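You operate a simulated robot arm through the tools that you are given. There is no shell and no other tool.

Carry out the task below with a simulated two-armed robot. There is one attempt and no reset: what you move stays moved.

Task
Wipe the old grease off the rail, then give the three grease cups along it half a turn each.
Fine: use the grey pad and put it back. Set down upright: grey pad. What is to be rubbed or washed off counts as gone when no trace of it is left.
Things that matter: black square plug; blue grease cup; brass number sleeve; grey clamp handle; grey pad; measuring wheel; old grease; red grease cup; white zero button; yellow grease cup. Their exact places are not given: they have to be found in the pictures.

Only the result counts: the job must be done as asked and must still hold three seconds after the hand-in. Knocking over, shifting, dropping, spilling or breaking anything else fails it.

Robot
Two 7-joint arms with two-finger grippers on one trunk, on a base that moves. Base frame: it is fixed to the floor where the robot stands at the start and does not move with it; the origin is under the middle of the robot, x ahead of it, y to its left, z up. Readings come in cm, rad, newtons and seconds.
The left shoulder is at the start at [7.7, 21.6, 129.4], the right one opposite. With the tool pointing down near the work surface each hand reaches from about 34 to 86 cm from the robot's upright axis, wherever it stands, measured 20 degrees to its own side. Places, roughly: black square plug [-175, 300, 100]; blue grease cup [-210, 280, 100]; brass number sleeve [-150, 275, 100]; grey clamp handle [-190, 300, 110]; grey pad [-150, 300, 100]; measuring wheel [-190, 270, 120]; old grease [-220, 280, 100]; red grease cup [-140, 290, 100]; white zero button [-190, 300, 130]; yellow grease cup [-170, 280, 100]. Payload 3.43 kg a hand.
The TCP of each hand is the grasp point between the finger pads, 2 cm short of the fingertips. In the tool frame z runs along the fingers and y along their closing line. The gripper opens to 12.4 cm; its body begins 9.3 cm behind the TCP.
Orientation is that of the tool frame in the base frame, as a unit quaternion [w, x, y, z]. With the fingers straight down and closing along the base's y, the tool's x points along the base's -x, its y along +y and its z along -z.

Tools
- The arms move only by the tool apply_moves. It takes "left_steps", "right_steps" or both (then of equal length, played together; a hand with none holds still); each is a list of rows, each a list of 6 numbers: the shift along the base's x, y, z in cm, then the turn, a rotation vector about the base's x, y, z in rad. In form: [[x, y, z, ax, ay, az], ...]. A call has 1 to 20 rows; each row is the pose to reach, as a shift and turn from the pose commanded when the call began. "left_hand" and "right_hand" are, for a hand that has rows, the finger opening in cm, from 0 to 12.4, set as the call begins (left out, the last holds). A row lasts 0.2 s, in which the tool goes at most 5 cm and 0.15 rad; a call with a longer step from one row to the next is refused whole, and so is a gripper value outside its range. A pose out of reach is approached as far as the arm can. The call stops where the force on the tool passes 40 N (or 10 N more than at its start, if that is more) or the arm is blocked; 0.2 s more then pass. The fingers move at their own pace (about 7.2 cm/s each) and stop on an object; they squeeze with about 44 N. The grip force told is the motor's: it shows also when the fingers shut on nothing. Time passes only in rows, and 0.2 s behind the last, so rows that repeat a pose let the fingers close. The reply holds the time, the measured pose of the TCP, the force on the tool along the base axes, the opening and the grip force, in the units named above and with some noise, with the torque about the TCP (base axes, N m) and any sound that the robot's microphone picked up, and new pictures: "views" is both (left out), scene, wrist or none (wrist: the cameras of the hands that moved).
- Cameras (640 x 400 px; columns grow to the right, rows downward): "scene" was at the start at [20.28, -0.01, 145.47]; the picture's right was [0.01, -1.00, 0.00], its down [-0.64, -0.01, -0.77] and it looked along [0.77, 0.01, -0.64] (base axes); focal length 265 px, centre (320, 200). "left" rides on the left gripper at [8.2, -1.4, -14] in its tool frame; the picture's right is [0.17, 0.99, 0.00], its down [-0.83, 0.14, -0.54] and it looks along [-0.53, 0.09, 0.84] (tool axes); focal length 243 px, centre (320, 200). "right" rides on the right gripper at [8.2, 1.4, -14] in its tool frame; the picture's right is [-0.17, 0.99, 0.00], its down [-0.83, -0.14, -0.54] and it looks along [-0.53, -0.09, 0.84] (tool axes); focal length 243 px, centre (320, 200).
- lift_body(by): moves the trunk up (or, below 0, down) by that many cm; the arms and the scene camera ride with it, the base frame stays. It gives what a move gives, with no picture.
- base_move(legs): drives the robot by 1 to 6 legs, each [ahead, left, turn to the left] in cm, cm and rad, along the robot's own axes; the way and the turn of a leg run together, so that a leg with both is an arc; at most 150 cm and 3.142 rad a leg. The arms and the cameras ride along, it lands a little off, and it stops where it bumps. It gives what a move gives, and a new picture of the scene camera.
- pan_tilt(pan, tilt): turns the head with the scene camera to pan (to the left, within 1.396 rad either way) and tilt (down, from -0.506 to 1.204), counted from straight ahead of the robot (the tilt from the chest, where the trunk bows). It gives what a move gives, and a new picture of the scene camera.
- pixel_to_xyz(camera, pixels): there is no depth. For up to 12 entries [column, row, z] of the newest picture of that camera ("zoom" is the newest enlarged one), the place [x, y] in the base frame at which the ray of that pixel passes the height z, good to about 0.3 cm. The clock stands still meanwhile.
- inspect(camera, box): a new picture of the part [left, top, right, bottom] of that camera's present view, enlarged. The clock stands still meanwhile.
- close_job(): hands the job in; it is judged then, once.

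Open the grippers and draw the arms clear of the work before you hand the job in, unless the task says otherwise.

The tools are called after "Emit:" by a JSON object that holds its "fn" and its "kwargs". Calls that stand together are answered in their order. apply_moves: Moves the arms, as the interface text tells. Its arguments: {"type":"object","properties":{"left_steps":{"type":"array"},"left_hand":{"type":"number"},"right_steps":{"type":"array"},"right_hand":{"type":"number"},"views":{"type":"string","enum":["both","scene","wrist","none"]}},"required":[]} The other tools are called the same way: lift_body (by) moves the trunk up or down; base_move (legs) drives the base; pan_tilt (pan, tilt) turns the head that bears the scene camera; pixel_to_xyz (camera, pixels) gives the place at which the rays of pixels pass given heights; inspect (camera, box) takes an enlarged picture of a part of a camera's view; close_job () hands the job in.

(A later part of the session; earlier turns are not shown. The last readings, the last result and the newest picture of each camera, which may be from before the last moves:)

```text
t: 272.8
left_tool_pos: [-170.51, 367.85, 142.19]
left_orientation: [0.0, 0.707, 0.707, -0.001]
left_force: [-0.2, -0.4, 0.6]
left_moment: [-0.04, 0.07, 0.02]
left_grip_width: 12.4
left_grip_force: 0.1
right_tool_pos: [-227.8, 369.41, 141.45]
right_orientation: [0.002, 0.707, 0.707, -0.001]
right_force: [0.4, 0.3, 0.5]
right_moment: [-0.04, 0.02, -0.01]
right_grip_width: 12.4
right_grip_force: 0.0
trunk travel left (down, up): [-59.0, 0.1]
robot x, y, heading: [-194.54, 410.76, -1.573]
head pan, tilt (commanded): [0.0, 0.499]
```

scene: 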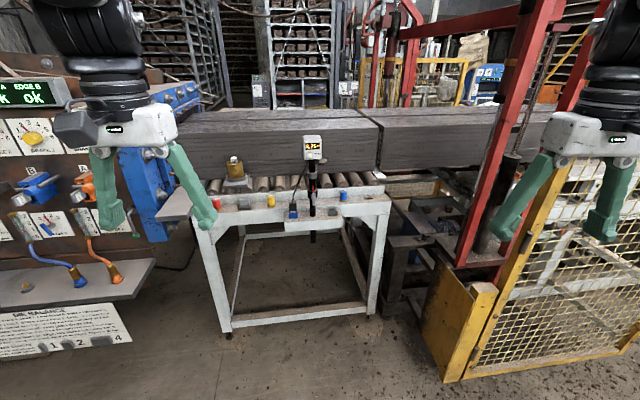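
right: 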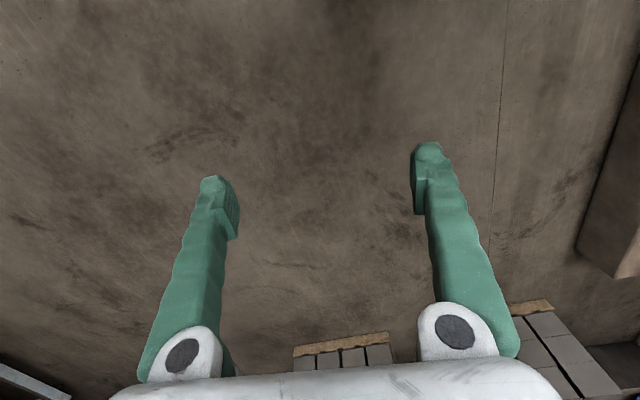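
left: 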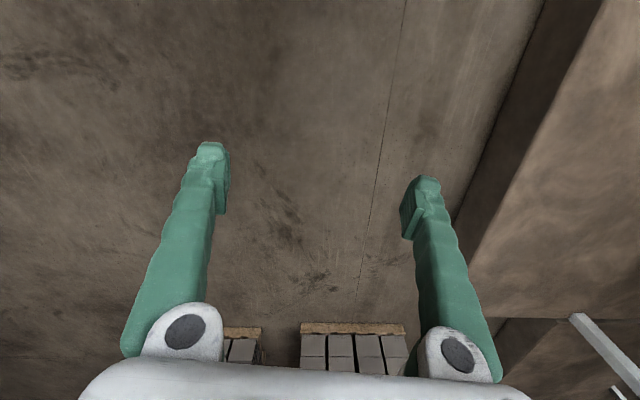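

Hands are drawn back. I drive 45 cm ahead and 14 cm left and look again.

Emit:
{"fn": "base_move", "kwargs": {"legs": [[45, 14, 0]]}}

Emit:
{"fn": "pan_tilt", "kwargs": {"pan": 0.0, "tilt": 0.75}}

Emit:
{"fn": "inspect", "kwargs": {"camera": "scene", "box": [150, 80, 450, 270]}}

```text
t: 276.1
left_tool_pos: [-156.36, 323.14, 142.22]
left_orientation: [0.001, 0.705, 0.709, 0.0]
left_force: [0.5, 1.6, 0.3]
left_moment: [-0.05, -0.01, -0.04]
left_grip_width: 12.42
left_grip_force: 0.0
right_tool_pos: [-213.47, 324.32, 141.45]
right_orientation: [0.001, 0.704, 0.71, -0.001]
right_force: [0.2, 0.0, 0.8]
right_moment: [-0.06, -0.01, -0.02]
right_grip_width: 12.4
right_grip_force: 0.0
trunk travel left (down, up): [-59.0, 0.1]
robot x, y, heading: [-180.63, 366.4, -1.558]
head pan, tilt (commanded): [0.0, 0.499]
```

scene: 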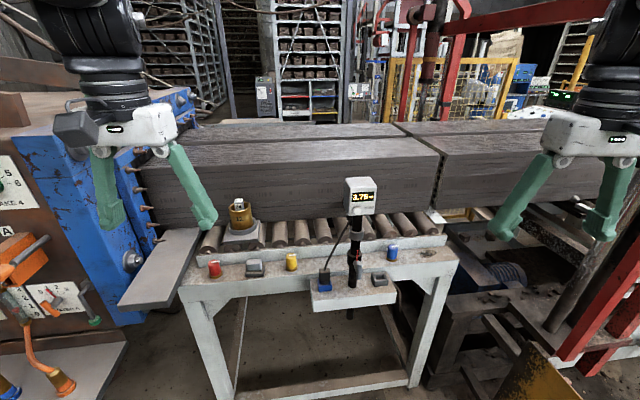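

```text
t: 276.8
left_tool_pos: [-156.34, 322.9, 142.09]
left_orientation: [0.0, 0.705, 0.709, 0.0]
left_force: [0.4, -0.2, 0.3]
left_moment: [0.0, -0.01, 0.02]
left_grip_width: 12.4
left_grip_force: 0.0
right_tool_pos: [-213.38, 324.13, 141.33]
right_orientation: [0.0, 0.703, 0.711, 0.0]
right_force: [0.5, 0.5, 0.6]
right_moment: [-0.01, 0.02, 0.0]
right_grip_width: 12.4
right_grip_force: 0.0
trunk travel left (down, up): [-59.0, 0.1]
robot x, y, heading: [-180.5, 366.13, -1.564]
head pan, tilt (commanded): [0.0, 0.75]
```

scene: 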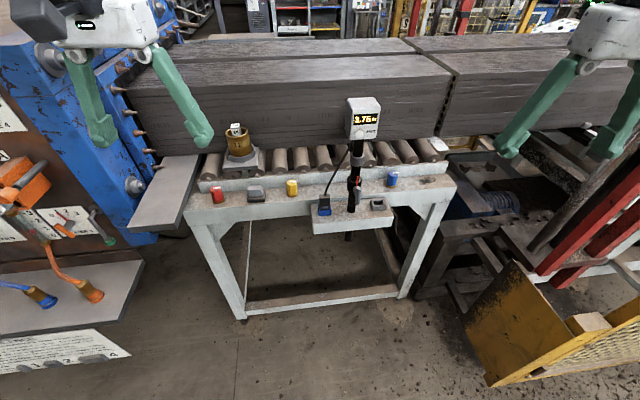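

```text
2.11 times, centred on (300, 175) of scene
```

zoom: 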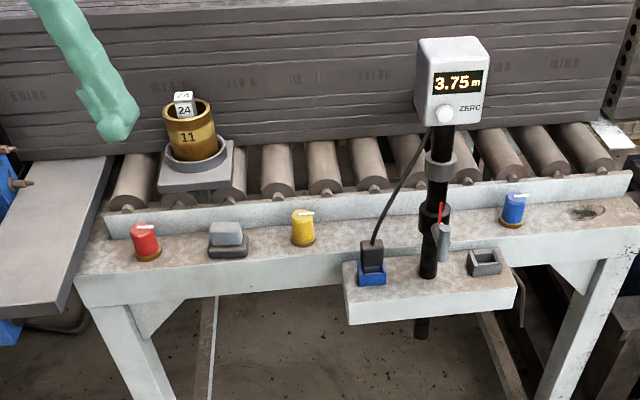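

I zoom further on the pad, the cups and the grease.

Emit:
{"fn": "inspect", "kwargs": {"camera": "scene", "box": [200, 165, 310, 225]}}

Emit:
{"fn": "inspect", "kwargs": {"camera": "scene", "box": [350, 150, 460, 220]}}

Emit:
{"fn": "pixel_to_xyz", "kwargs": {"camera": "scene", "pixels": [[217, 196, 95], [256, 196, 95], [292, 193, 95], [391, 183, 95], [428, 181, 95], [428, 181, 90], [217, 202, 90], [189, 222, 90], [189, 222, 95], [445, 250, 45], [240, 318, 0], [403, 295, 0]]}}

```text
5.82 times, centred on (255, 195) of scene
```

zoom: 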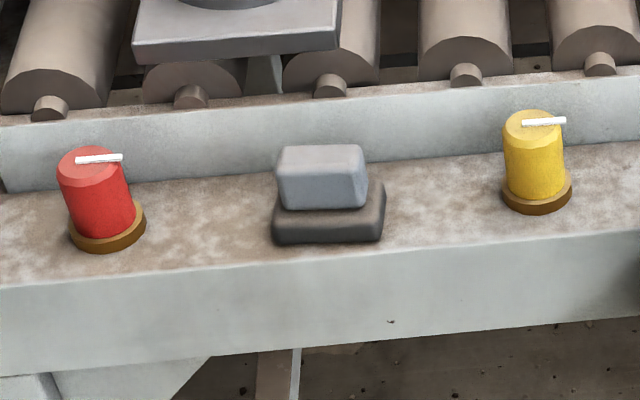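

```text
5.71 times, centred on (405, 185) of scene
```

zoom: 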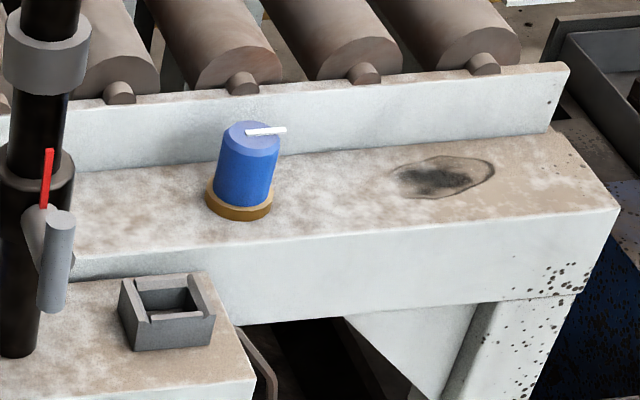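

```text
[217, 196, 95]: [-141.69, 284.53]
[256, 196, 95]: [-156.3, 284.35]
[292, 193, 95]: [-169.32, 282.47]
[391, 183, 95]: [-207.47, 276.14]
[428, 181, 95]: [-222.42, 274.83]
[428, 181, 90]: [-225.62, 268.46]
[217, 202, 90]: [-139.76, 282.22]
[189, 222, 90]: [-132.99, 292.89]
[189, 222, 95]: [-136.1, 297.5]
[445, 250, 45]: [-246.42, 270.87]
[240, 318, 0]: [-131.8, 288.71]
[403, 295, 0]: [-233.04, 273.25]
```

The layout is clear: pad on its dark base at (256,192), cups red (217,196), yellow (292,190), blue (391,180), grease patch at (428,181). I move another 20 cm closer.

Emit:
{"fn": "base_move", "kwargs": {"legs": [[20, 2, 0]]}}

Emit:
{"fn": "pan_tilt", "kwargs": {"pan": 0.0, "tilt": 0.9}}

Emit:
{"fn": "inspect", "kwargs": {"camera": "scene", "box": [150, 80, 490, 280]}}

```text
t: 278.7
left_tool_pos: [-154.24, 303.58, 142.17]
left_orientation: [0.001, 0.705, 0.709, -0.001]
left_force: [0.3, 1.1, 0.6]
left_moment: [-0.04, -0.02, -0.01]
left_grip_width: 12.41
left_grip_force: 0.1
right_tool_pos: [-211.25, 304.71, 141.62]
right_orientation: [0.002, 0.704, 0.71, -0.002]
right_force: [-0.5, 0.6, 0.2]
right_moment: [-0.04, 0.02, 0.04]
right_grip_width: 12.39
right_grip_force: 0.1
trunk travel left (down, up): [-59.0, 0.1]
robot x, y, heading: [-178.47, 346.28, -1.558]
head pan, tilt (commanded): [0.0, 0.75]
```

scene: 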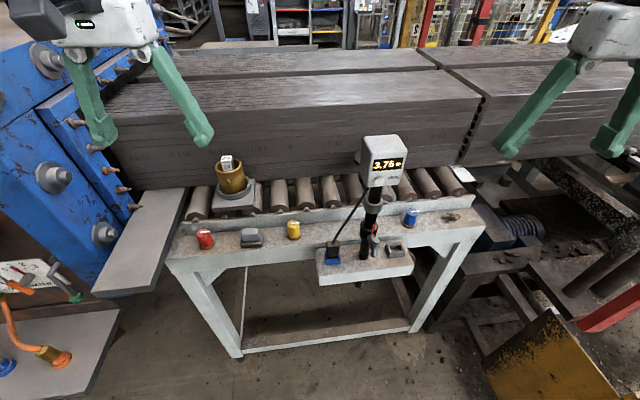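

```text
t: 279.4
left_tool_pos: [-154.18, 303.53, 142.19]
left_orientation: [0.0, 0.704, 0.71, -0.001]
left_force: [-0.2, 0.0, 0.2]
left_moment: [0.03, 0.02, 0.0]
left_grip_width: 12.41
left_grip_force: 0.1
right_tool_pos: [-211.06, 304.53, 141.45]
right_orientation: [0.001, 0.703, 0.711, -0.001]
right_force: [-0.1, 0.1, 0.0]
right_moment: [0.03, 0.0, -0.02]
right_grip_width: 12.41
right_grip_force: 0.1
trunk travel left (down, up): [-59.0, 0.1]
robot x, y, heading: [-178.13, 346.42, -1.563]
head pan, tilt (commanded): [0.0, 0.901]
```

scene: 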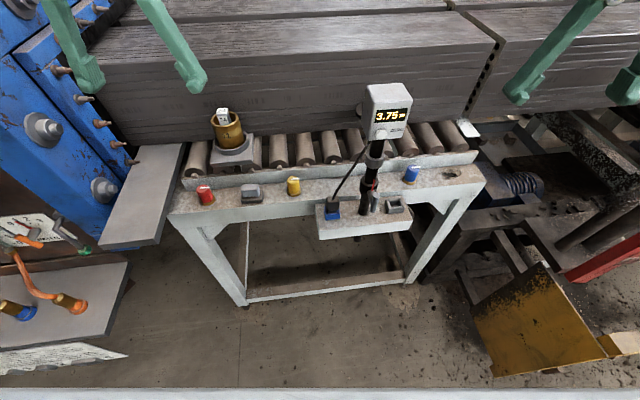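

```text
1.88 times, centred on (320, 180) of scene
```

zoom: 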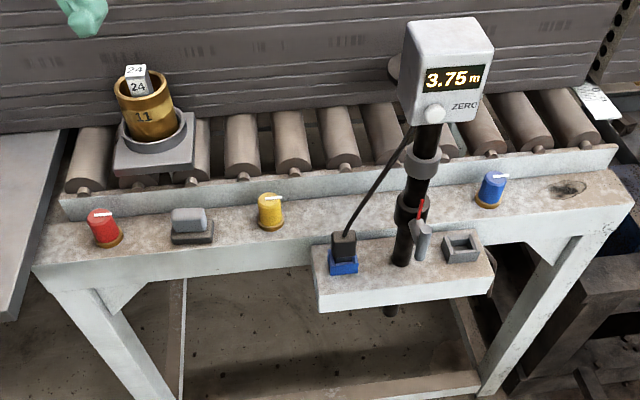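

I get the rays for the base points of the cups, pad and grease at several heights.

Emit:
{"fn": "inspect", "kwargs": {"camera": "scene", "box": [180, 150, 320, 235]}}

Emit:
{"fn": "pixel_to_xyz", "kwargs": {"camera": "zoom", "pixels": [[120, 215, 85], [120, 215, 90], [120, 215, 95], [320, 195, 90]]}}

Emit:
{"fn": "inspect", "kwargs": {"camera": "scene", "box": [350, 140, 480, 225]}}

```text
4.57 times, centred on (250, 192) of scene
```

zoom: 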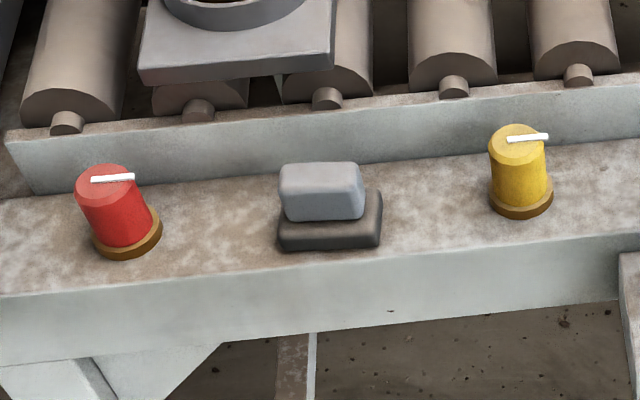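

```text
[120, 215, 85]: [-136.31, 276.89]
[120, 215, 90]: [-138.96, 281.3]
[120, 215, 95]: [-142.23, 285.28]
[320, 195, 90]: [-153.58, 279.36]
```

```text
4.71 times, centred on (415, 182) of scene
```

zoom: 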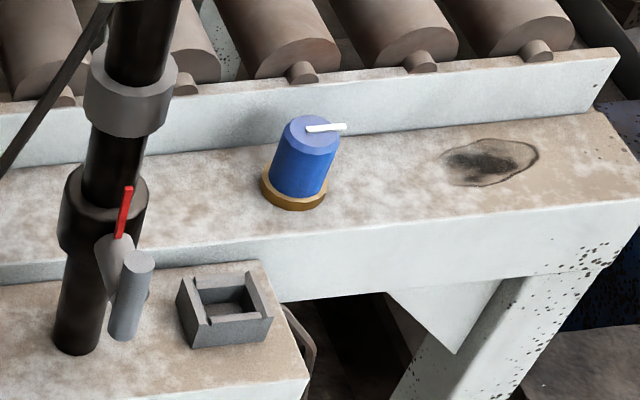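

I bring the left hand above the pad area for a wrist-camera view.

Emit:
{"fn": "apply_moves", "kwargs": {"left_steps": [[0, -4, -2, 0, 0, 0], [0, -8, -4, 0, 0, 0], [0, -12, -6, 0, 0, 0], [0, -16, -8, 0, 0, 0], [0, -19, -11, 0, 0, 0], [0, -21, -14, 0, 0, 0]], "right_steps": [[0, 0, 0, 0, 0, 0], [0, 0, 0, 0, 0, 0], [0, 0, 0, 0, 0, 0], [0, 0, 0, 0, 0, 0], [0, 0, 0, 0, 0, 0], [0, 0, 0, 0, 0, 0]], "views": "both"}}

```text
t: 280.8
left_tool_pos: [-154.5, 282.3, 128.04]
left_orientation: [0.0, 0.704, 0.71, -0.001]
left_force: [0.1, 0.4, 0.1]
left_moment: [0.02, -0.01, 0.01]
left_grip_width: 12.41
left_grip_force: 0.1
right_tool_pos: [-211.41, 304.29, 141.31]
right_orientation: [0.0, 0.704, 0.711, 0.0]
right_force: [0.5, -0.7, 0.6]
right_moment: [0.0, 0.0, -0.02]
right_grip_width: 12.39
right_grip_force: 0.1
trunk travel left (down, up): [-59.0, 0.1]
robot x, y, heading: [-178.29, 346.3, -1.562]
head pan, tilt (commanded): [0.0, 0.901]
```

scene: 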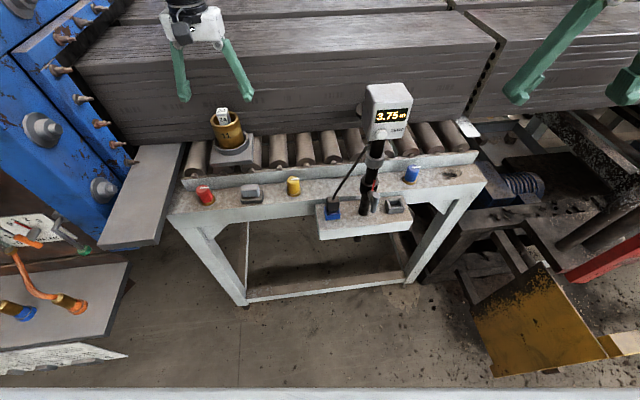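
right: 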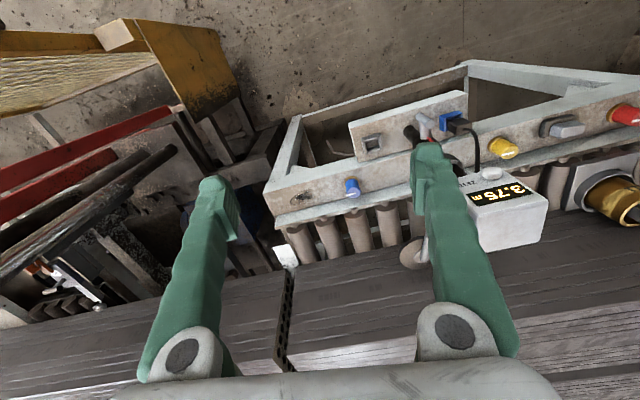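
left: 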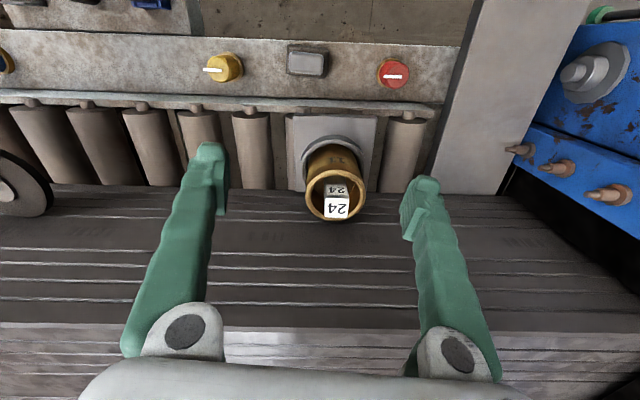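

I read off the pad and cup positions from the left wrist picture at several heights.

Emit:
{"fn": "pixel_to_xyz", "kwargs": {"camera": "left", "pixels": [[307, 62, 95], [307, 62, 90], [395, 72, 97], [395, 72, 92], [225, 67, 97], [225, 67, 92], [338, 208, 110], [200, 33, 90], [440, 45, 90], [420, 105, 90]]}}

Emit:
{"fn": "inspect", "kwargs": {"camera": "left", "box": [180, 20, 440, 180]}}

Emit:
{"fn": "pixel_to_xyz", "kwargs": {"camera": "right", "pixels": [[353, 187, 97], [353, 187, 92], [302, 198, 90], [302, 198, 95], [503, 147, 97], [503, 147, 92]]}}

```text
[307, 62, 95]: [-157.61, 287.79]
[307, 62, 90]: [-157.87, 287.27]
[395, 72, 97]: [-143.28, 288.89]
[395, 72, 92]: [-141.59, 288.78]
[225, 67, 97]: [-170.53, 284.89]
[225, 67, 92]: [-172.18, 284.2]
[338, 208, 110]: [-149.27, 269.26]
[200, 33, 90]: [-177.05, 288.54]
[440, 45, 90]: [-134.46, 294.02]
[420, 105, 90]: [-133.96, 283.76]
```

```text
2.46 times, centred on (310, 100) of left
```

zoom: 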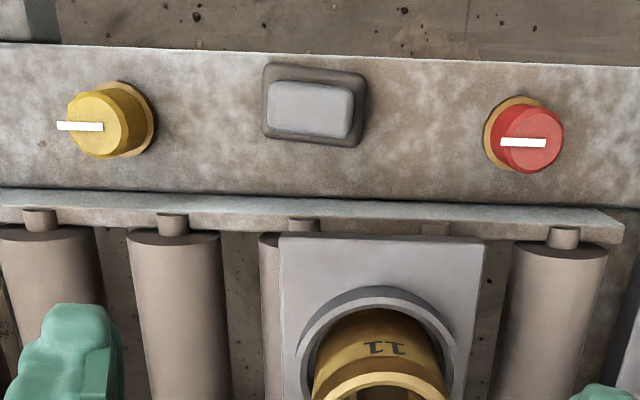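

```text
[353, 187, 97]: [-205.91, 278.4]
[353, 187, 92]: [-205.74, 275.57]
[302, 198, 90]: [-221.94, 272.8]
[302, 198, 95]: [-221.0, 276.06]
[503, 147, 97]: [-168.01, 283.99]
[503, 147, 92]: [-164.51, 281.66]
```

Rail top lies near z≈94.5, cup tops near 100.5; pad at (−157.7, 287.7). I pull the left hand back to the side and bring the right hand around in front of the measuring head toward the pad.

Emit:
{"fn": "apply_moves", "kwargs": {"left_steps": [[1, 3, 3, 0, 0, 0], [2, 6, 6, 0, 0, 0], [3, 9, 9, 0, 0, 0], [4, 12, 12, 0, 0, 0], [5, 15, 15, 0, 0, 0], [9, 18, 15, 0, 0, 0], [13, 21, 15, 0, 0, 0], [17, 24, 15, 0, 0, 0], [21, 27, 15, 0, 0, 0], [25, 30, 15, 0, 0, 0]], "right_steps": [[0, 3, 1, 0, 0, 0], [0, 7, 2, 0, 0, 0], [0, 11, 3, 0, 0, 0], [0, 15, 4, 0, 0, 0], [3, 16, 4, 0, 0, 0], [7, 16, 4, 0, 0, 0], [11, 16, 4, 0, 0, 0], [15, 16, 4, 0, 0, 0], [19, 16, 4, 0, 0, 0], [23, 16, 4, 0, 0, 0]], "views": "scene"}}

```text
t: 283.0
left_tool_pos: [-132.37, 307.92, 139.67]
left_orientation: [-0.001, 0.705, 0.709, 0.0]
left_force: [0.0, -1.0, 0.3]
left_moment: [0.01, 0.05, -0.03]
left_grip_width: 12.38
left_grip_force: 0.1
left hand out of reach, approached as far as the arm can: row 9, 10
right_tool_pos: [-195.13, 317.22, 151.06]
right_orientation: [-0.002, 0.704, 0.711, 0.0]
right_force: [0.4, 0.5, 0.5]
right_moment: [0.0, 0.05, 0.02]
right_grip_width: 12.4
right_grip_force: 0.2
right hand out of reach, approached as far as the arm can: row 3, 4, 5, 6, 7, 8, 9, 10
trunk travel left (down, up): [-59.0, 0.1]
robot x, y, heading: [-178.4, 346.11, -1.563]
head pan, tilt (commanded): [0.0, 0.901]
```

scene: 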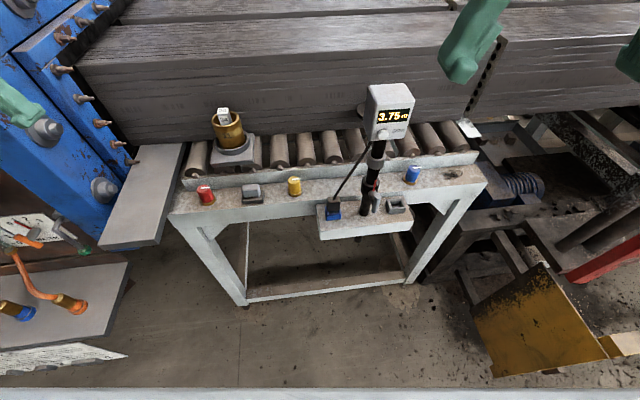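

The hands cannot come closer than ~26 cm to the shoulders. I measure the measuring head so that I can pass over it safely.

Emit:
{"fn": "pixel_to_xyz", "kwargs": {"camera": "scene", "pixels": [[378, 137, 125], [378, 137, 130], [410, 88, 135], [410, 88, 140], [367, 85, 135], [367, 85, 140], [390, 140, 125], [369, 212, 92], [362, 180, 110]]}}

Emit:
{"fn": "inspect", "kwargs": {"camera": "scene", "box": [320, 70, 440, 230]}}

```text
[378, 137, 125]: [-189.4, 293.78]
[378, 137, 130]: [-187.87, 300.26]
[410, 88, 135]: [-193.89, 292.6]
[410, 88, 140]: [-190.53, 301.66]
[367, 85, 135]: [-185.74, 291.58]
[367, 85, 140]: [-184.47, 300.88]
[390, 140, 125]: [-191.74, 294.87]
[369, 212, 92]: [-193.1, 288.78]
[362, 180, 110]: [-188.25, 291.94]
```

```text
2.50 times, centred on (380, 150) of scene
```

zoom: 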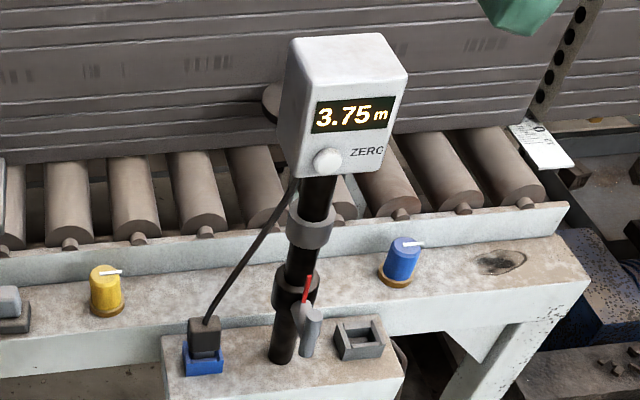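

Head box spans about x −196…−185, y 286…298, up to z≈138. I bring the right hand forward to y≈305 at z≈150, which is above the box.

Emit:
{"fn": "apply_moves", "kwargs": {"right_steps": [[0, -3, 1, 0, 0, 0], [0, -6, 2, 0, 0, 0], [0, -9, 3, 0, 0, 0], [0, -12, 4, 0, 0, 0], [0, -14, 4, 0, 0, 0]], "views": "wrist"}}

```text
t: 284.2
left_tool_pos: [-132.52, 308.01, 139.8]
left_orientation: [-0.002, 0.705, 0.71, -0.001]
left_force: [0.8, -0.2, 0.2]
left_moment: [0.02, 0.02, -0.03]
left_grip_width: 12.4
left_grip_force: 0.0
right_tool_pos: [-194.83, 302.56, 155.45]
right_orientation: [0.0, 0.704, 0.711, 0.0]
right_force: [0.1, -0.4, 0.3]
right_moment: [0.01, 0.05, 0.04]
right_grip_width: 12.38
right_grip_force: 0.0
trunk travel left (down, up): [-59.0, 0.1]
robot x, y, heading: [-178.3, 346.23, -1.562]
head pan, tilt (commanded): [0.0, 0.901]
```

right: 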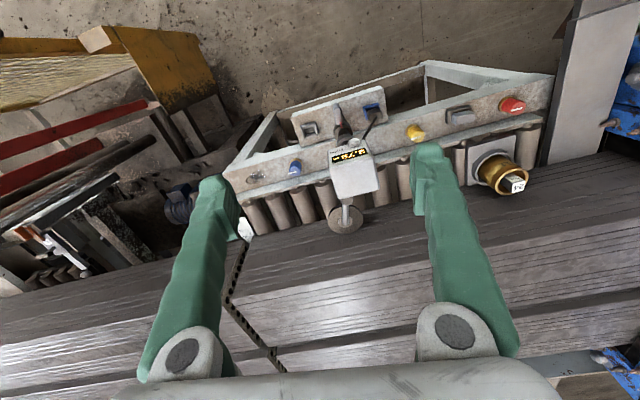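

The right hand is above and in front of the head now. I use this view to refine positions.

Emit:
{"fn": "pixel_to_xyz", "kwargs": {"camera": "right", "pixels": [[295, 168, 97], [414, 134, 97], [510, 105, 97], [460, 116, 97], [177, 186, 94.5], [333, 168, 137], [372, 160, 137], [336, 196, 137], [376, 190, 137], [345, 215, 120], [300, 195, 94.5]]}}

Emit:
{"fn": "inspect", "kwargs": {"camera": "right", "box": [140, 70, 560, 260]}}

```text
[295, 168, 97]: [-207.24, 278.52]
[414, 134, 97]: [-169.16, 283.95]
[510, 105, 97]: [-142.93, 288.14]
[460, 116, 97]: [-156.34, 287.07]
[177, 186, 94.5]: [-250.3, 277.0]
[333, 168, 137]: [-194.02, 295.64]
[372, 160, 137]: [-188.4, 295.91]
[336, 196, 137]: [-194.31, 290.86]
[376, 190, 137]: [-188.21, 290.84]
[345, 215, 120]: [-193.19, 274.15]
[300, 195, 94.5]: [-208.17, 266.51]
```

```text
1.52 times, centred on (350, 165) of right
```

zoom: 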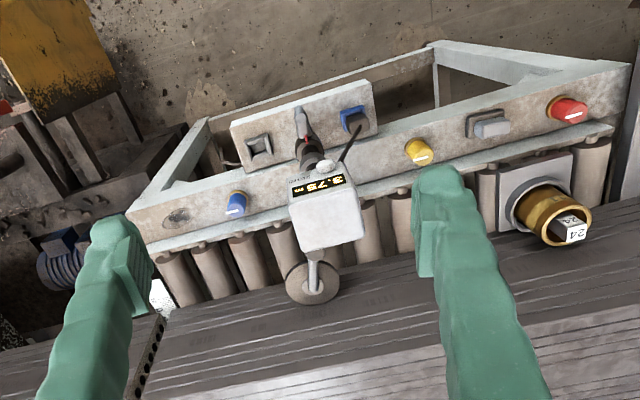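

I move the right hand over to x≈−158 at z≈152 with the tool turned 0.143 rad to match the rail, raising the left hand a little out of the way.

Emit:
{"fn": "apply_moves", "kwargs": {"left_steps": [[0, 0, 2, 0, 0, 0], [0, 0, 4, 0, 0, 0], [0, 0, 6, 0, 0, 0], [0, 0, 8, 0, 0, 0], [0, 0, 10, 0, 0, 0], [0, 0, 12, 0, 0, 0], [0, 0, 12, 0, 0, 0], [0, 0, 12, 0, 0, 0], [0, 0, 12, 0, 0, 0]], "right_steps": [[4, 0, 0, 0, 0, 0.02], [8, 0, 0, 0, 0, 0.04], [12, 0, 0, 0, 0, 0.06], [16, 0, 0, 0, 0, 0.08], [20, 0, 0, 0, 0, 0.1], [24, 0, 0, 0, 0, 0.12], [28, 0, 0, 0, 0, 0.143], [32.5, 0, 0, 0, 0, 0.143], [37, 0, 0, 0, 0, 0.143]], "views": "both"}}

```text
t: 285.1
left_tool_pos: [-135.51, 306.24, 144.48]
left_orientation: [0.002, 0.705, 0.709, -0.002]
left_force: [0.0, -0.1, 0.0]
left_moment: [0.02, -0.07, 0.01]
left_grip_width: 12.4
left_grip_force: 0.0
left hand out of reach, approached as far as the arm can: row 1, 2, 3, 4
right_tool_pos: [-186.88, 301.52, 161.02]
right_orientation: [0.08, 0.699, 0.708, 0.062]
right_force: [-0.2, -0.3, 1.4]
right_moment: [0.01, -0.06, -0.02]
right_grip_width: 12.43
right_grip_force: 0.0
trunk travel left (down, up): [-59.0, 0.1]
robot x, y, heading: [-178.62, 346.03, -1.563]
head pan, tilt (commanded): [0.0, 0.901]
stopped in row 4 (right hand): the arm was blocked; the commanded pose is now the measured one
```

scene: 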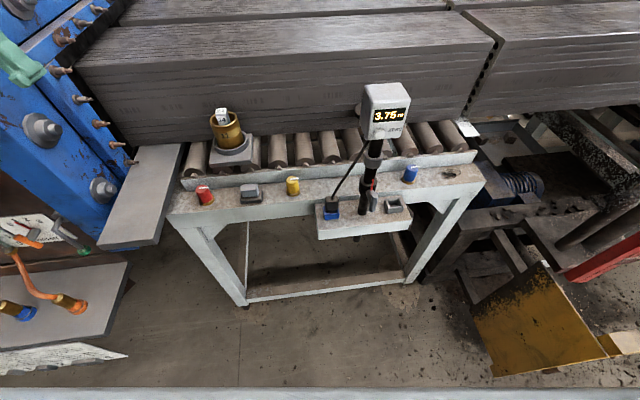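
right: 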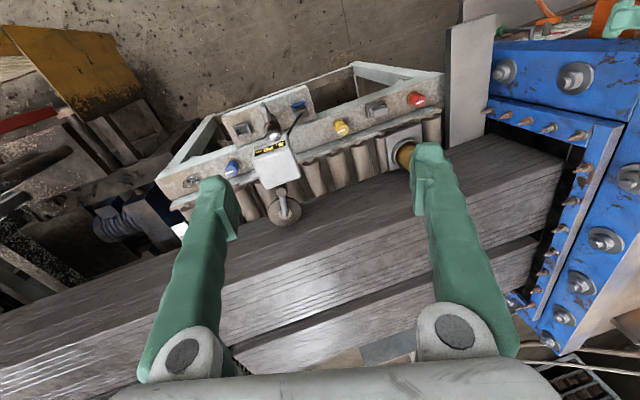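
left: 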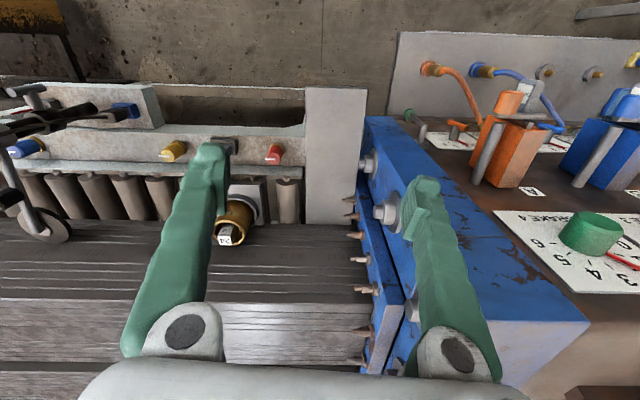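

The right arm is too tucked to cross over the head, so I'll use the left arm for the pad and shift the base for wiping. First I bring the right hand back to its own side and level.

Emit:
{"fn": "apply_moves", "kwargs": {"right_steps": [[-3.9, 0.5, 0, 0.003, 0.022, 0], [-7.8, 1.5, 0, 0.005, 0.044, 0], [-11.7, 2.5, -1, 0.008, 0.066, 0], [-15.6, 3.5, -3, 0.011, 0.09, 0], [-19.5, 4.5, -5, 0.013, 0.11, 0], [-23, 5.5, -8, 0.016, 0.132, 0], [-26.5, 6.5, -11, 0.019, 0.154, 0], [-30, 7.5, -14, 0.021, 0.176, 0], [-33, 8.5, -17, 0.024, 0.2, 0], [-35, 9, -20, 0.024, 0.2, 0]], "views": "wrist"}}

```text
t: 287.3
left_tool_pos: [-135.26, 306.05, 144.39]
left_orientation: [0.002, 0.705, 0.71, -0.001]
left_force: [0.0, 0.2, -0.2]
left_moment: [0.01, -0.03, -0.04]
left_grip_width: 12.4
left_grip_force: 0.1
right_tool_pos: [-220.63, 309.01, 139.86]
right_orientation: [0.0, 0.701, 0.714, -0.002]
right_force: [0.2, -0.2, -0.5]
right_moment: [-0.03, -0.05, 0.0]
right_grip_width: 12.41
right_grip_force: 0.1
right hand out of reach, approached as far as the arm can: row 2, 3, 4, 5, 6, 7, 8, 9, 10
trunk travel left (down, up): [-59.0, 0.1]
robot x, y, heading: [-178.45, 346.23, -1.562]
head pan, tilt (commanded): [0.0, 0.901]
```

right: 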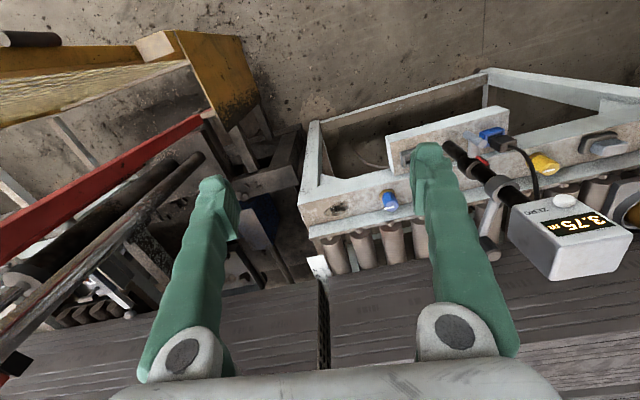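

The right hand is parked and level. I zoom on the grease and blue cup from here.

Emit:
{"fn": "inspect", "kwargs": {"camera": "right", "box": [290, 130, 460, 260]}}

Emit:
{"fn": "pixel_to_xyz", "kwargs": {"camera": "right", "pixels": [[338, 208, 94.5], [390, 200, 98], [322, 208, 94.5], [352, 208, 94.5], [305, 205, 94.5], [308, 228, 94.5], [430, 175, 94.5], [430, 195, 94.5]]}}

```text
3.08 times, centred on (375, 195) of right
```

zoom: 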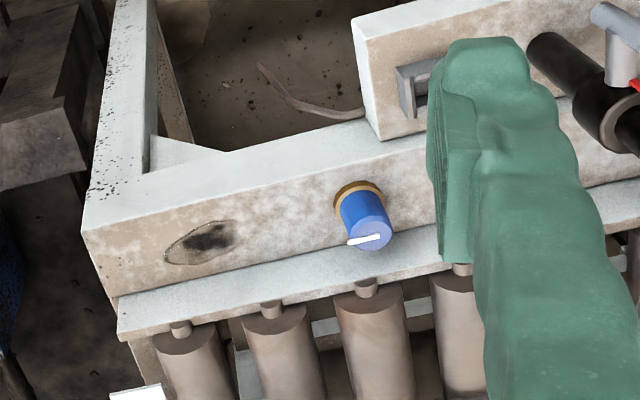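

```text
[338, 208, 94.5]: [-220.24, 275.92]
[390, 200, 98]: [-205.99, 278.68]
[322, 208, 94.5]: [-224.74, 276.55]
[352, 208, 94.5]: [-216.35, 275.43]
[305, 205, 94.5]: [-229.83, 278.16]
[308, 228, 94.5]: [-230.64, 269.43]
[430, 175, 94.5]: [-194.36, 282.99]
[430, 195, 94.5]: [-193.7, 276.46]
```

Grease centre ≈ (−220.8, 275.7), about 7×4.5 cm, rail top about 8.5 cm deep. Now I bring the left hand over the pad with the rail's yaw.

Emit:
{"fn": "apply_moves", "kwargs": {"left_steps": [[-3.5, -2, -2, 0, 0, 0.02], [-7, -4, -4, 0, 0, 0.05], [-10.5, -6, -7, 0, 0, 0.08], [-14, -8, -10, 0, 0, 0.11], [-17.5, -10, -13, 0, 0, 0.145], [-20, -11, -17, 0, 0, 0.145], [-22, -12, -21, 0, 0, 0.145], [-22, -12, -24, 0, 0, 0.145]], "views": "both"}}

```text
refused: row 3 steps farther than a row can; nothing moved
```

Emit:
{"fn": "apply_moves", "kwargs": {"left_steps": [[-3.5, -2, -2, 0, 0, 0.02], [-7, -4, -4, 0, 0, 0.05], [-10.3, -5.8, -7, 0, 0, 0.08], [-13.6, -7.6, -10, 0, 0, 0.11], [-17, -9.4, -13, 0, 0, 0.145], [-19.5, -11, -17, 0, 0, 0.145], [-21.5, -12, -20.5, 0, 0, 0.145], [-22, -12, -24, 0, 0, 0.145]], "views": "both"}}

```text
t: 289.1
left_tool_pos: [-156.97, 294.22, 120.5]
left_orientation: [0.0, 0.652, 0.759, -0.001]
left_force: [0.3, 0.6, -0.7]
left_moment: [-0.01, 0.01, -0.02]
left_grip_width: 12.37
left_grip_force: 0.0
right_tool_pos: [-220.4, 308.86, 139.99]
right_orientation: [-0.002, 0.701, 0.713, -0.002]
right_force: [-0.5, 0.6, -0.2]
right_moment: [0.03, 0.03, 0.03]
right_grip_width: 12.4
right_grip_force: 0.0
trunk travel left (down, up): [-59.0, 0.1]
robot x, y, heading: [-178.31, 346.24, -1.561]
head pan, tilt (commanded): [0.0, 0.901]
```

scene: 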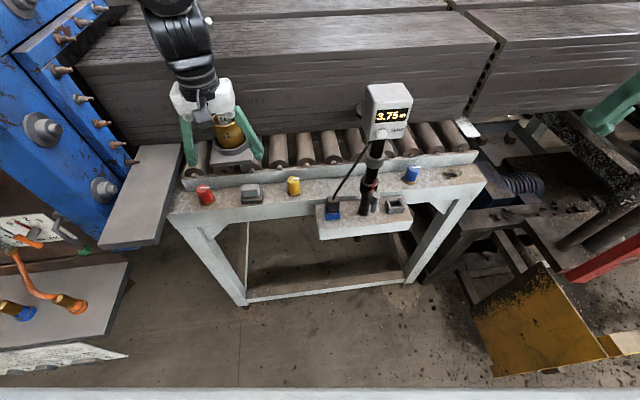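
left: 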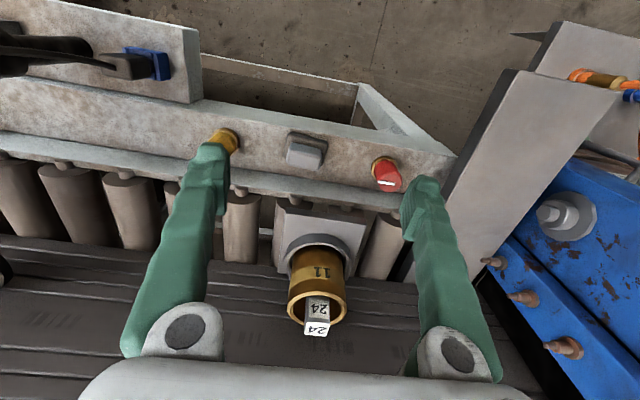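

The pad shows at (305,150) in the left picture. I measure it together with the cups.

Emit:
{"fn": "inspect", "kwargs": {"camera": "left", "box": [200, 100, 430, 230]}}

Emit:
{"fn": "pixel_to_xyz", "kwargs": {"camera": "zoom", "pixels": [[290, 138, 98.5], [285, 150, 98.5], [270, 160, 94.5], [290, 145, 96], [508, 212, 100], [70, 120, 100]]}}

```text
2.78 times, centred on (315, 165) of left
```

zoom: 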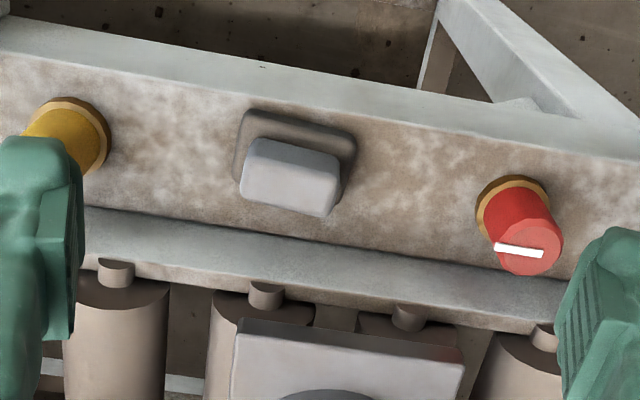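

```text
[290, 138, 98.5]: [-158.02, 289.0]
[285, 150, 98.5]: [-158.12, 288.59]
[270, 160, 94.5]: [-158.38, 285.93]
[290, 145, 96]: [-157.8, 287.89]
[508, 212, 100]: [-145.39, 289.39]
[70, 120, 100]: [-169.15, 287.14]
```

Pad centre ≈ (−157.7, 287.1). I lower to z≈108 above it with the fingers at 9 cm.

Emit:
{"fn": "apply_moves", "kwargs": {"left_steps": [[-0.2, -2.5, -3, 0, 0, 0], [-0.4, -5, -6, 0, 0, 0], [-0.7, -7.1, -9.5, 0, 0, 0], [-0.7, -7.1, -12.5, 0, 0, 0], [-0.7, -7.1, -12.5, 0, 0, 0]], "left_hand": 9, "views": "both"}}

Emit:
{"fn": "inspect", "kwargs": {"camera": "left", "box": [180, 90, 450, 250]}}

Emit:
{"fn": "inspect", "kwargs": {"camera": "scene", "box": [170, 90, 330, 220]}}

```text
t: 290.3
left_tool_pos: [-157.94, 286.71, 108.03]
left_orientation: [0.002, 0.651, 0.759, -0.002]
left_force: [0.0, 0.1, -0.2]
left_moment: [0.01, 0.01, 0.02]
left_grip_width: 9.0
left_grip_force: 0.0
right_tool_pos: [-220.45, 308.83, 140.07]
right_orientation: [-0.001, 0.701, 0.713, -0.003]
right_force: [-0.7, 0.2, 0.1]
right_moment: [0.0, 0.04, 0.0]
right_grip_width: 12.38
right_grip_force: 0.2
trunk travel left (down, up): [-59.0, 0.1]
robot x, y, heading: [-178.35, 346.11, -1.566]
head pan, tilt (commanded): [0.0, 0.901]
```

scene: 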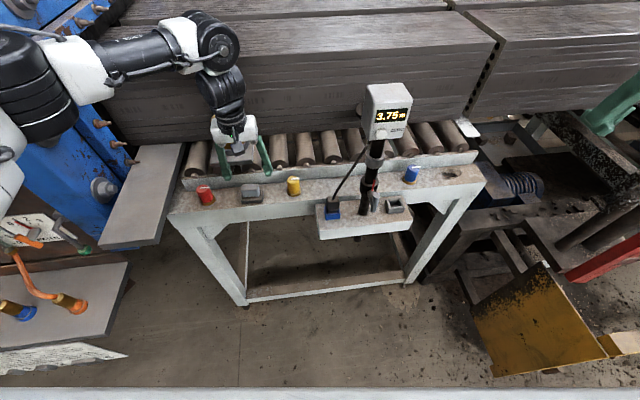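
left: 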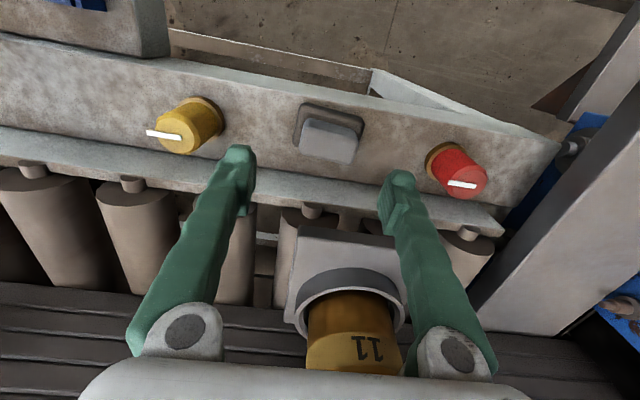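

```text
2.37 times, centred on (315, 170) of left
```

zoom: 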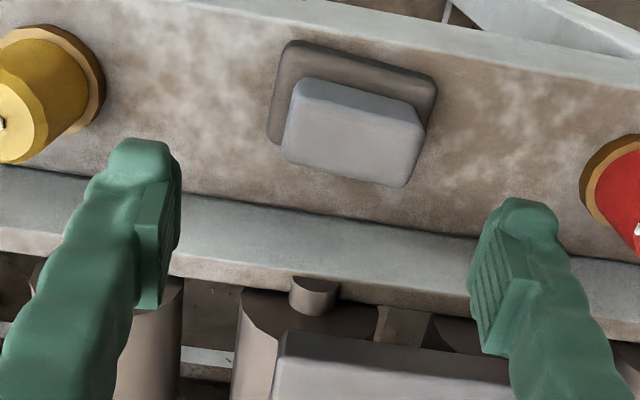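

```text
3.08 times, centred on (250, 155) of scene
```

zoom: 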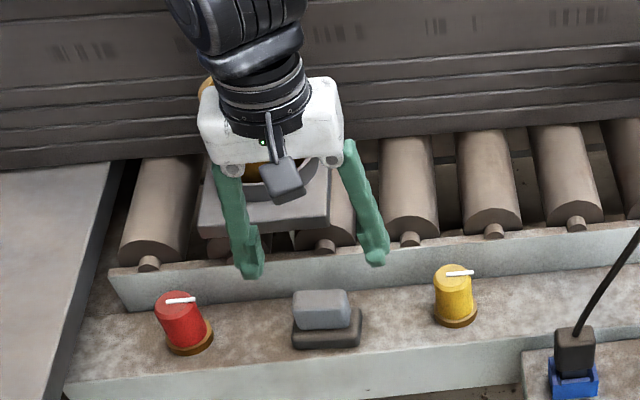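

I compute the pad block's location from this closer view at several heights.

Emit:
{"fn": "pixel_to_xyz", "kwargs": {"camera": "left", "pixels": [[329, 145, 97], [329, 145, 98], [329, 145, 99], [299, 103, 95.5], [364, 117, 95.5], [293, 144, 95.5], [361, 145, 95.5], [445, 158, 95], [206, 110, 95]]}}

Emit:
{"fn": "pixel_to_xyz", "kwargs": {"camera": "scene", "pixels": [[254, 187, 98], [254, 187, 97], [254, 187, 99], [255, 198, 95.5], [247, 200, 95]]}}

```text
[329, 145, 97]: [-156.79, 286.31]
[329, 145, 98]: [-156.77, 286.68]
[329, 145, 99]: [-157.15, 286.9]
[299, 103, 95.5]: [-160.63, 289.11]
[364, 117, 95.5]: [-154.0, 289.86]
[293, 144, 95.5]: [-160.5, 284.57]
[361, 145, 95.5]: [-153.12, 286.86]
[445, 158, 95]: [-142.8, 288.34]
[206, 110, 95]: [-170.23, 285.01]
```

```text
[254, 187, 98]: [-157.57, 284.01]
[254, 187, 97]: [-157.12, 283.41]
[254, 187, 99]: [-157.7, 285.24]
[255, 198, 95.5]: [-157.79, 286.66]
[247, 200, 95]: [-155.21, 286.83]
```

I shift to the pad's centre (−157.0, 286.8) and lower so that the fingertips straddle the light block.

Emit:
{"fn": "apply_moves", "kwargs": {"left_steps": [[0.5, 0, -2, 0, 0, 0], [0.8, 0, -4, 0, 0, 0], [0.8, 0, -6, 0, 0, 0], [0.8, 0, -8, 0, 0, 0], [0.8, 0, -8, 0, 0, 0]], "views": "wrist"}}

Emit:
{"fn": "inspect", "kwargs": {"camera": "scene", "box": [190, 140, 310, 220]}}

```text
t: 291.5
left_tool_pos: [-157.0, 286.87, 100.07]
left_orientation: [0.001, 0.651, 0.759, -0.002]
left_force: [-0.3, 0.2, 0.8]
left_moment: [0.0, -0.03, -0.03]
left_grip_width: 9.02
left_grip_force: 0.1
right_tool_pos: [-220.36, 308.93, 140.12]
right_orientation: [-0.001, 0.701, 0.714, -0.003]
right_force: [0.8, 0.6, -0.8]
right_moment: [-0.01, 0.0, 0.0]
right_grip_width: 12.39
right_grip_force: 0.1
trunk travel left (down, up): [-59.0, 0.1]
robot x, y, heading: [-178.64, 346.22, -1.559]
head pan, tilt (commanded): [0.0, 0.901]
```

left: 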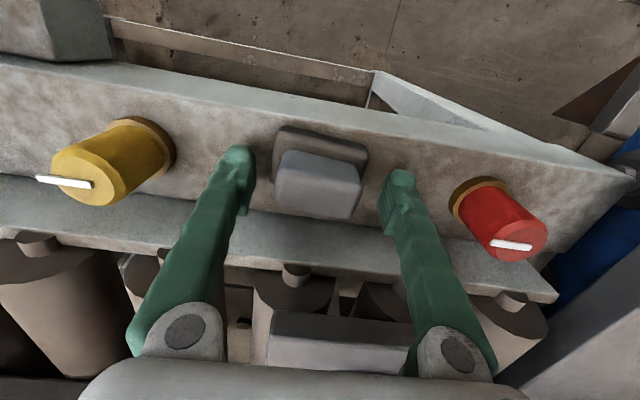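

```text
5.00 times, centred on (250, 180) of scene
```

zoom: 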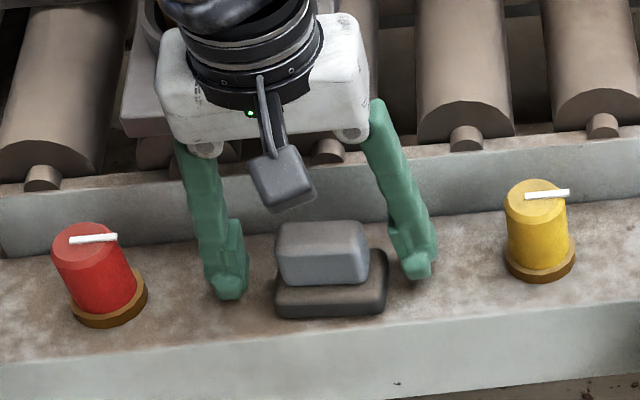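

The wrist view shows the block centre at (318,183) slightly beyond the fingertip line (319,167). I compute the offset.

Emit:
{"fn": "pixel_to_xyz", "kwargs": {"camera": "left", "pixels": [[318, 183, 98], [318, 183, 99], [240, 155, 98], [398, 178, 98], [280, 153, 98.5], [361, 175, 98.5], [352, 217, 98.5], [275, 205, 98.5], [320, 138, 95.5]]}}

Emit:
{"fn": "pixel_to_xyz", "kwargs": {"camera": "zoom", "pixels": [[322, 240, 98.5], [322, 240, 99.5], [230, 290, 98], [418, 273, 98], [330, 310, 95], [277, 232, 99], [365, 232, 99]]}}

```text
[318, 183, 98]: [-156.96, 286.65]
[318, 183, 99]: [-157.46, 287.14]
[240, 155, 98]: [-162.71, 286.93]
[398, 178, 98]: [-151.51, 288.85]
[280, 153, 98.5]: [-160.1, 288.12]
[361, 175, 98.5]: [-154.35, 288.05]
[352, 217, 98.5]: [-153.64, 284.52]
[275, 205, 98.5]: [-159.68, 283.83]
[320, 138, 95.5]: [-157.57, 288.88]
```

```text
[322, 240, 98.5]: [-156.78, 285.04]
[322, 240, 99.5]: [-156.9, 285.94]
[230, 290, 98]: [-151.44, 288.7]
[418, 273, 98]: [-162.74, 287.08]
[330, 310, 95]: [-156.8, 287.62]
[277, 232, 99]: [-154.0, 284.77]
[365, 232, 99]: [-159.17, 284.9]
```

Block centre is about (−157.0, 286.2), 6 cm long. I lower to z≈98.6 and close the fingers on the block.

Emit:
{"fn": "apply_moves", "kwargs": {"left_steps": [[0, -0.6, -0.7, 0, 0, 0], [0, -0.6, -1.4, 0, 0, 0], [0, -0.6, -1.4, 0, 0, 0]], "views": "none"}}

Emit:
{"fn": "apply_moves", "kwargs": {"left_steps": [[0, 0, 0, 0, 0, 0], [0, 0, 0, 0, 0, 0], [0, 0, 0, 0, 0, 0], [0, 0, 0, 0, 0, 0]], "left_hand": 4, "views": "wrist"}}

Emit:
{"fn": "inspect", "kwargs": {"camera": "scene", "box": [190, 140, 310, 220]}}

```text
t: 292.3
left_tool_pos: [-156.97, 286.36, 98.92]
left_orientation: [0.003, 0.652, 0.759, -0.004]
left_force: [2.0, 1.2, 22.7]
left_moment: [0.16, -0.33, -0.11]
left_grip_width: 8.99
left_grip_force: 0.0
right_tool_pos: [-220.39, 309.0, 140.11]
right_orientation: [0.0, 0.701, 0.713, -0.003]
right_force: [-0.2, -0.1, -0.3]
right_moment: [0.01, 0.05, -0.08]
right_grip_width: 12.38
right_grip_force: 0.1
trunk travel left (down, up): [-59.0, 0.1]
robot x, y, heading: [-178.5, 346.38, -1.562]
head pan, tilt (commanded): [0.0, 0.901]
```

```text
t: 293.2
left_tool_pos: [-156.76, 286.38, 98.97]
left_orientation: [0.003, 0.652, 0.759, -0.002]
left_force: [3.4, 8.5, 25.0]
left_moment: [0.31, -0.18, -0.15]
left_grip_width: 6.34
left_grip_force: 43.8
right_tool_pos: [-220.47, 309.07, 140.0]
right_orientation: [-0.001, 0.7, 0.714, -0.002]
right_force: [-0.2, -0.1, 0.1]
right_moment: [0.04, 0.0, 0.0]
right_grip_width: 12.41
right_grip_force: 0.0
trunk travel left (down, up): [-59.0, 0.1]
robot x, y, heading: [-178.58, 346.19, -1.556]
head pan, tilt (commanded): [0.0, 0.901]
stopped in row 4 (left hand): the force on the tool passed its limit at 40 N (the readings are from after the stop); the commanded pose is now the measured one
```

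left: 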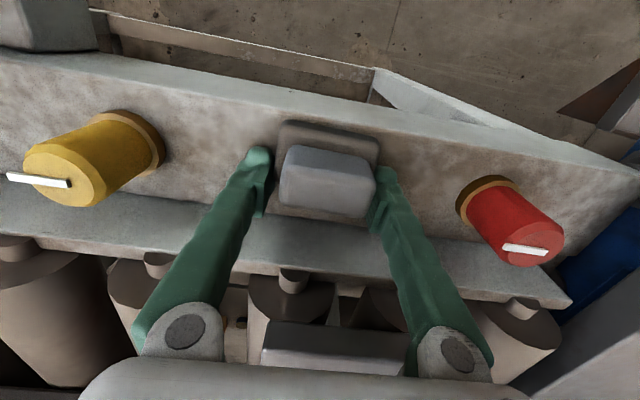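

```text
5.00 times, centred on (250, 180) of scene
```

zoom: 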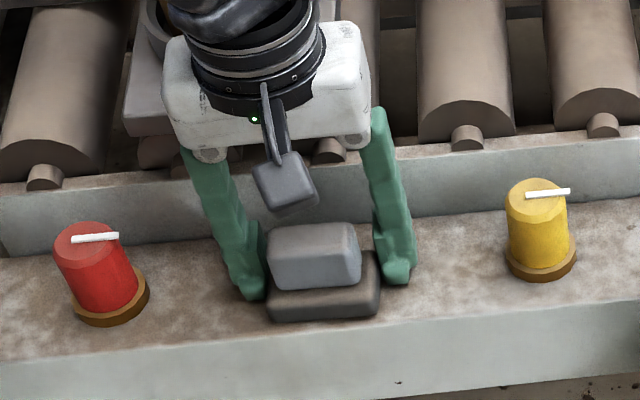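

The fingertips met the rail at TCP z≈98.9, so the rail top is ≈96.9, and the fingers now clamp the dark lower part (6.3 cm). I open, rise about 1.9 cm and grip the light block instead.

Emit:
{"fn": "apply_moves", "kwargs": {"left_steps": [[0, 0, 0.2, 0, 0, 0], [0, 0, 0.4, 0, 0, 0], [0, 0, 1.2, 0, 0, 0], [0, 0, 1.9, 0, 0, 0], [0, 0, 1.9, 0, 0, 0]], "left_hand": 8, "views": "wrist"}}

Emit:
{"fn": "inspect", "kwargs": {"camera": "scene", "box": [190, 140, 310, 220]}}

```text
t: 294.4
left_tool_pos: [-156.8, 286.21, 100.59]
left_orientation: [0.003, 0.651, 0.759, -0.003]
left_force: [0.4, -0.8, 0.0]
left_moment: [0.01, -0.02, -0.02]
left_grip_width: 8.01
left_grip_force: 0.0
right_tool_pos: [-220.37, 308.81, 140.06]
right_orientation: [-0.001, 0.701, 0.713, -0.003]
right_force: [0.3, 0.8, 0.0]
right_moment: [0.02, -0.02, -0.02]
right_grip_width: 12.4
right_grip_force: 0.0
trunk travel left (down, up): [-59.0, 0.1]
robot x, y, heading: [-178.48, 346.17, -1.563]
head pan, tilt (commanded): [0.0, 0.901]
```

left: 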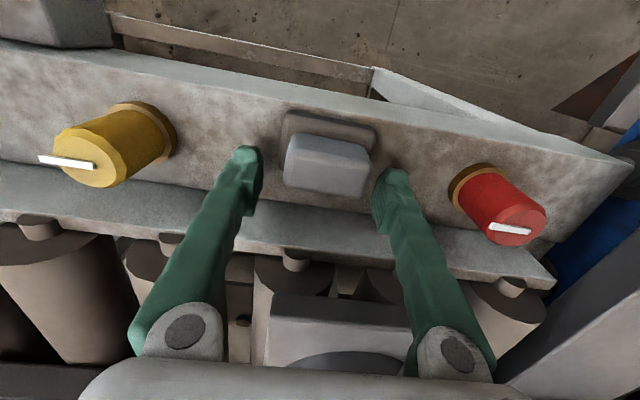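

```text
5.00 times, centred on (250, 180) of scene
```

zoom: 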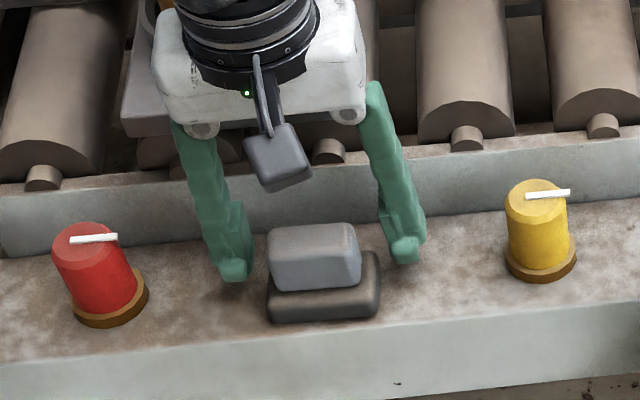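

The whole pad shifted ~0.4 cm as one piece, so block and dark base belong together. Now I close on the light block.

Emit:
{"fn": "apply_moves", "kwargs": {"left_steps": [[0, 0, 0, 0, 0, 0], [0, 0, 0, 0, 0, 0], [0, 0, 0, 0, 0, 0], [0, 0, 0, 0, 0, 0]], "left_hand": 3, "views": "wrist"}}

Emit:
{"fn": "inspect", "kwargs": {"camera": "scene", "box": [190, 140, 310, 220]}}

```text
t: 295.4
left_tool_pos: [-156.74, 286.05, 100.97]
left_orientation: [0.005, 0.651, 0.759, -0.004]
left_force: [2.6, -4.0, 23.0]
left_moment: [0.17, -0.06, -0.07]
left_grip_width: 4.79
left_grip_force: 44.3
right_tool_pos: [-220.36, 309.06, 140.13]
right_orientation: [-0.001, 0.701, 0.713, -0.003]
right_force: [-1.1, -0.3, 0.5]
right_moment: [0.01, -0.04, -0.01]
right_grip_width: 12.39
right_grip_force: 0.1
trunk travel left (down, up): [-59.0, 0.1]
robot x, y, heading: [-178.27, 346.18, -1.567]
head pan, tilt (commanded): [0.0, 0.901]
```

left: 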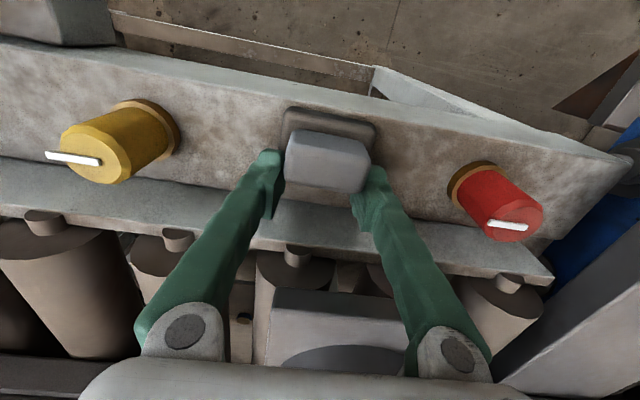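

```text
5.00 times, centred on (250, 180) of scene
```

zoom: 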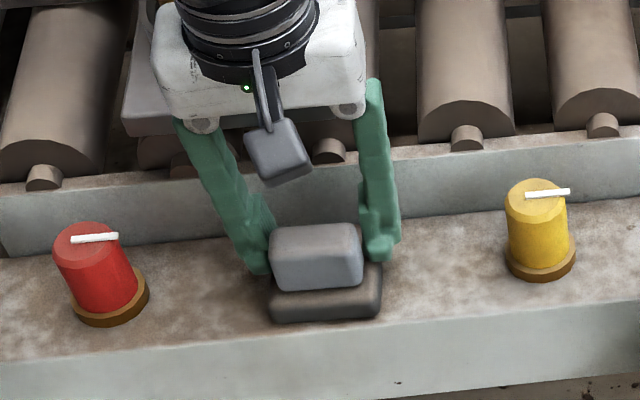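

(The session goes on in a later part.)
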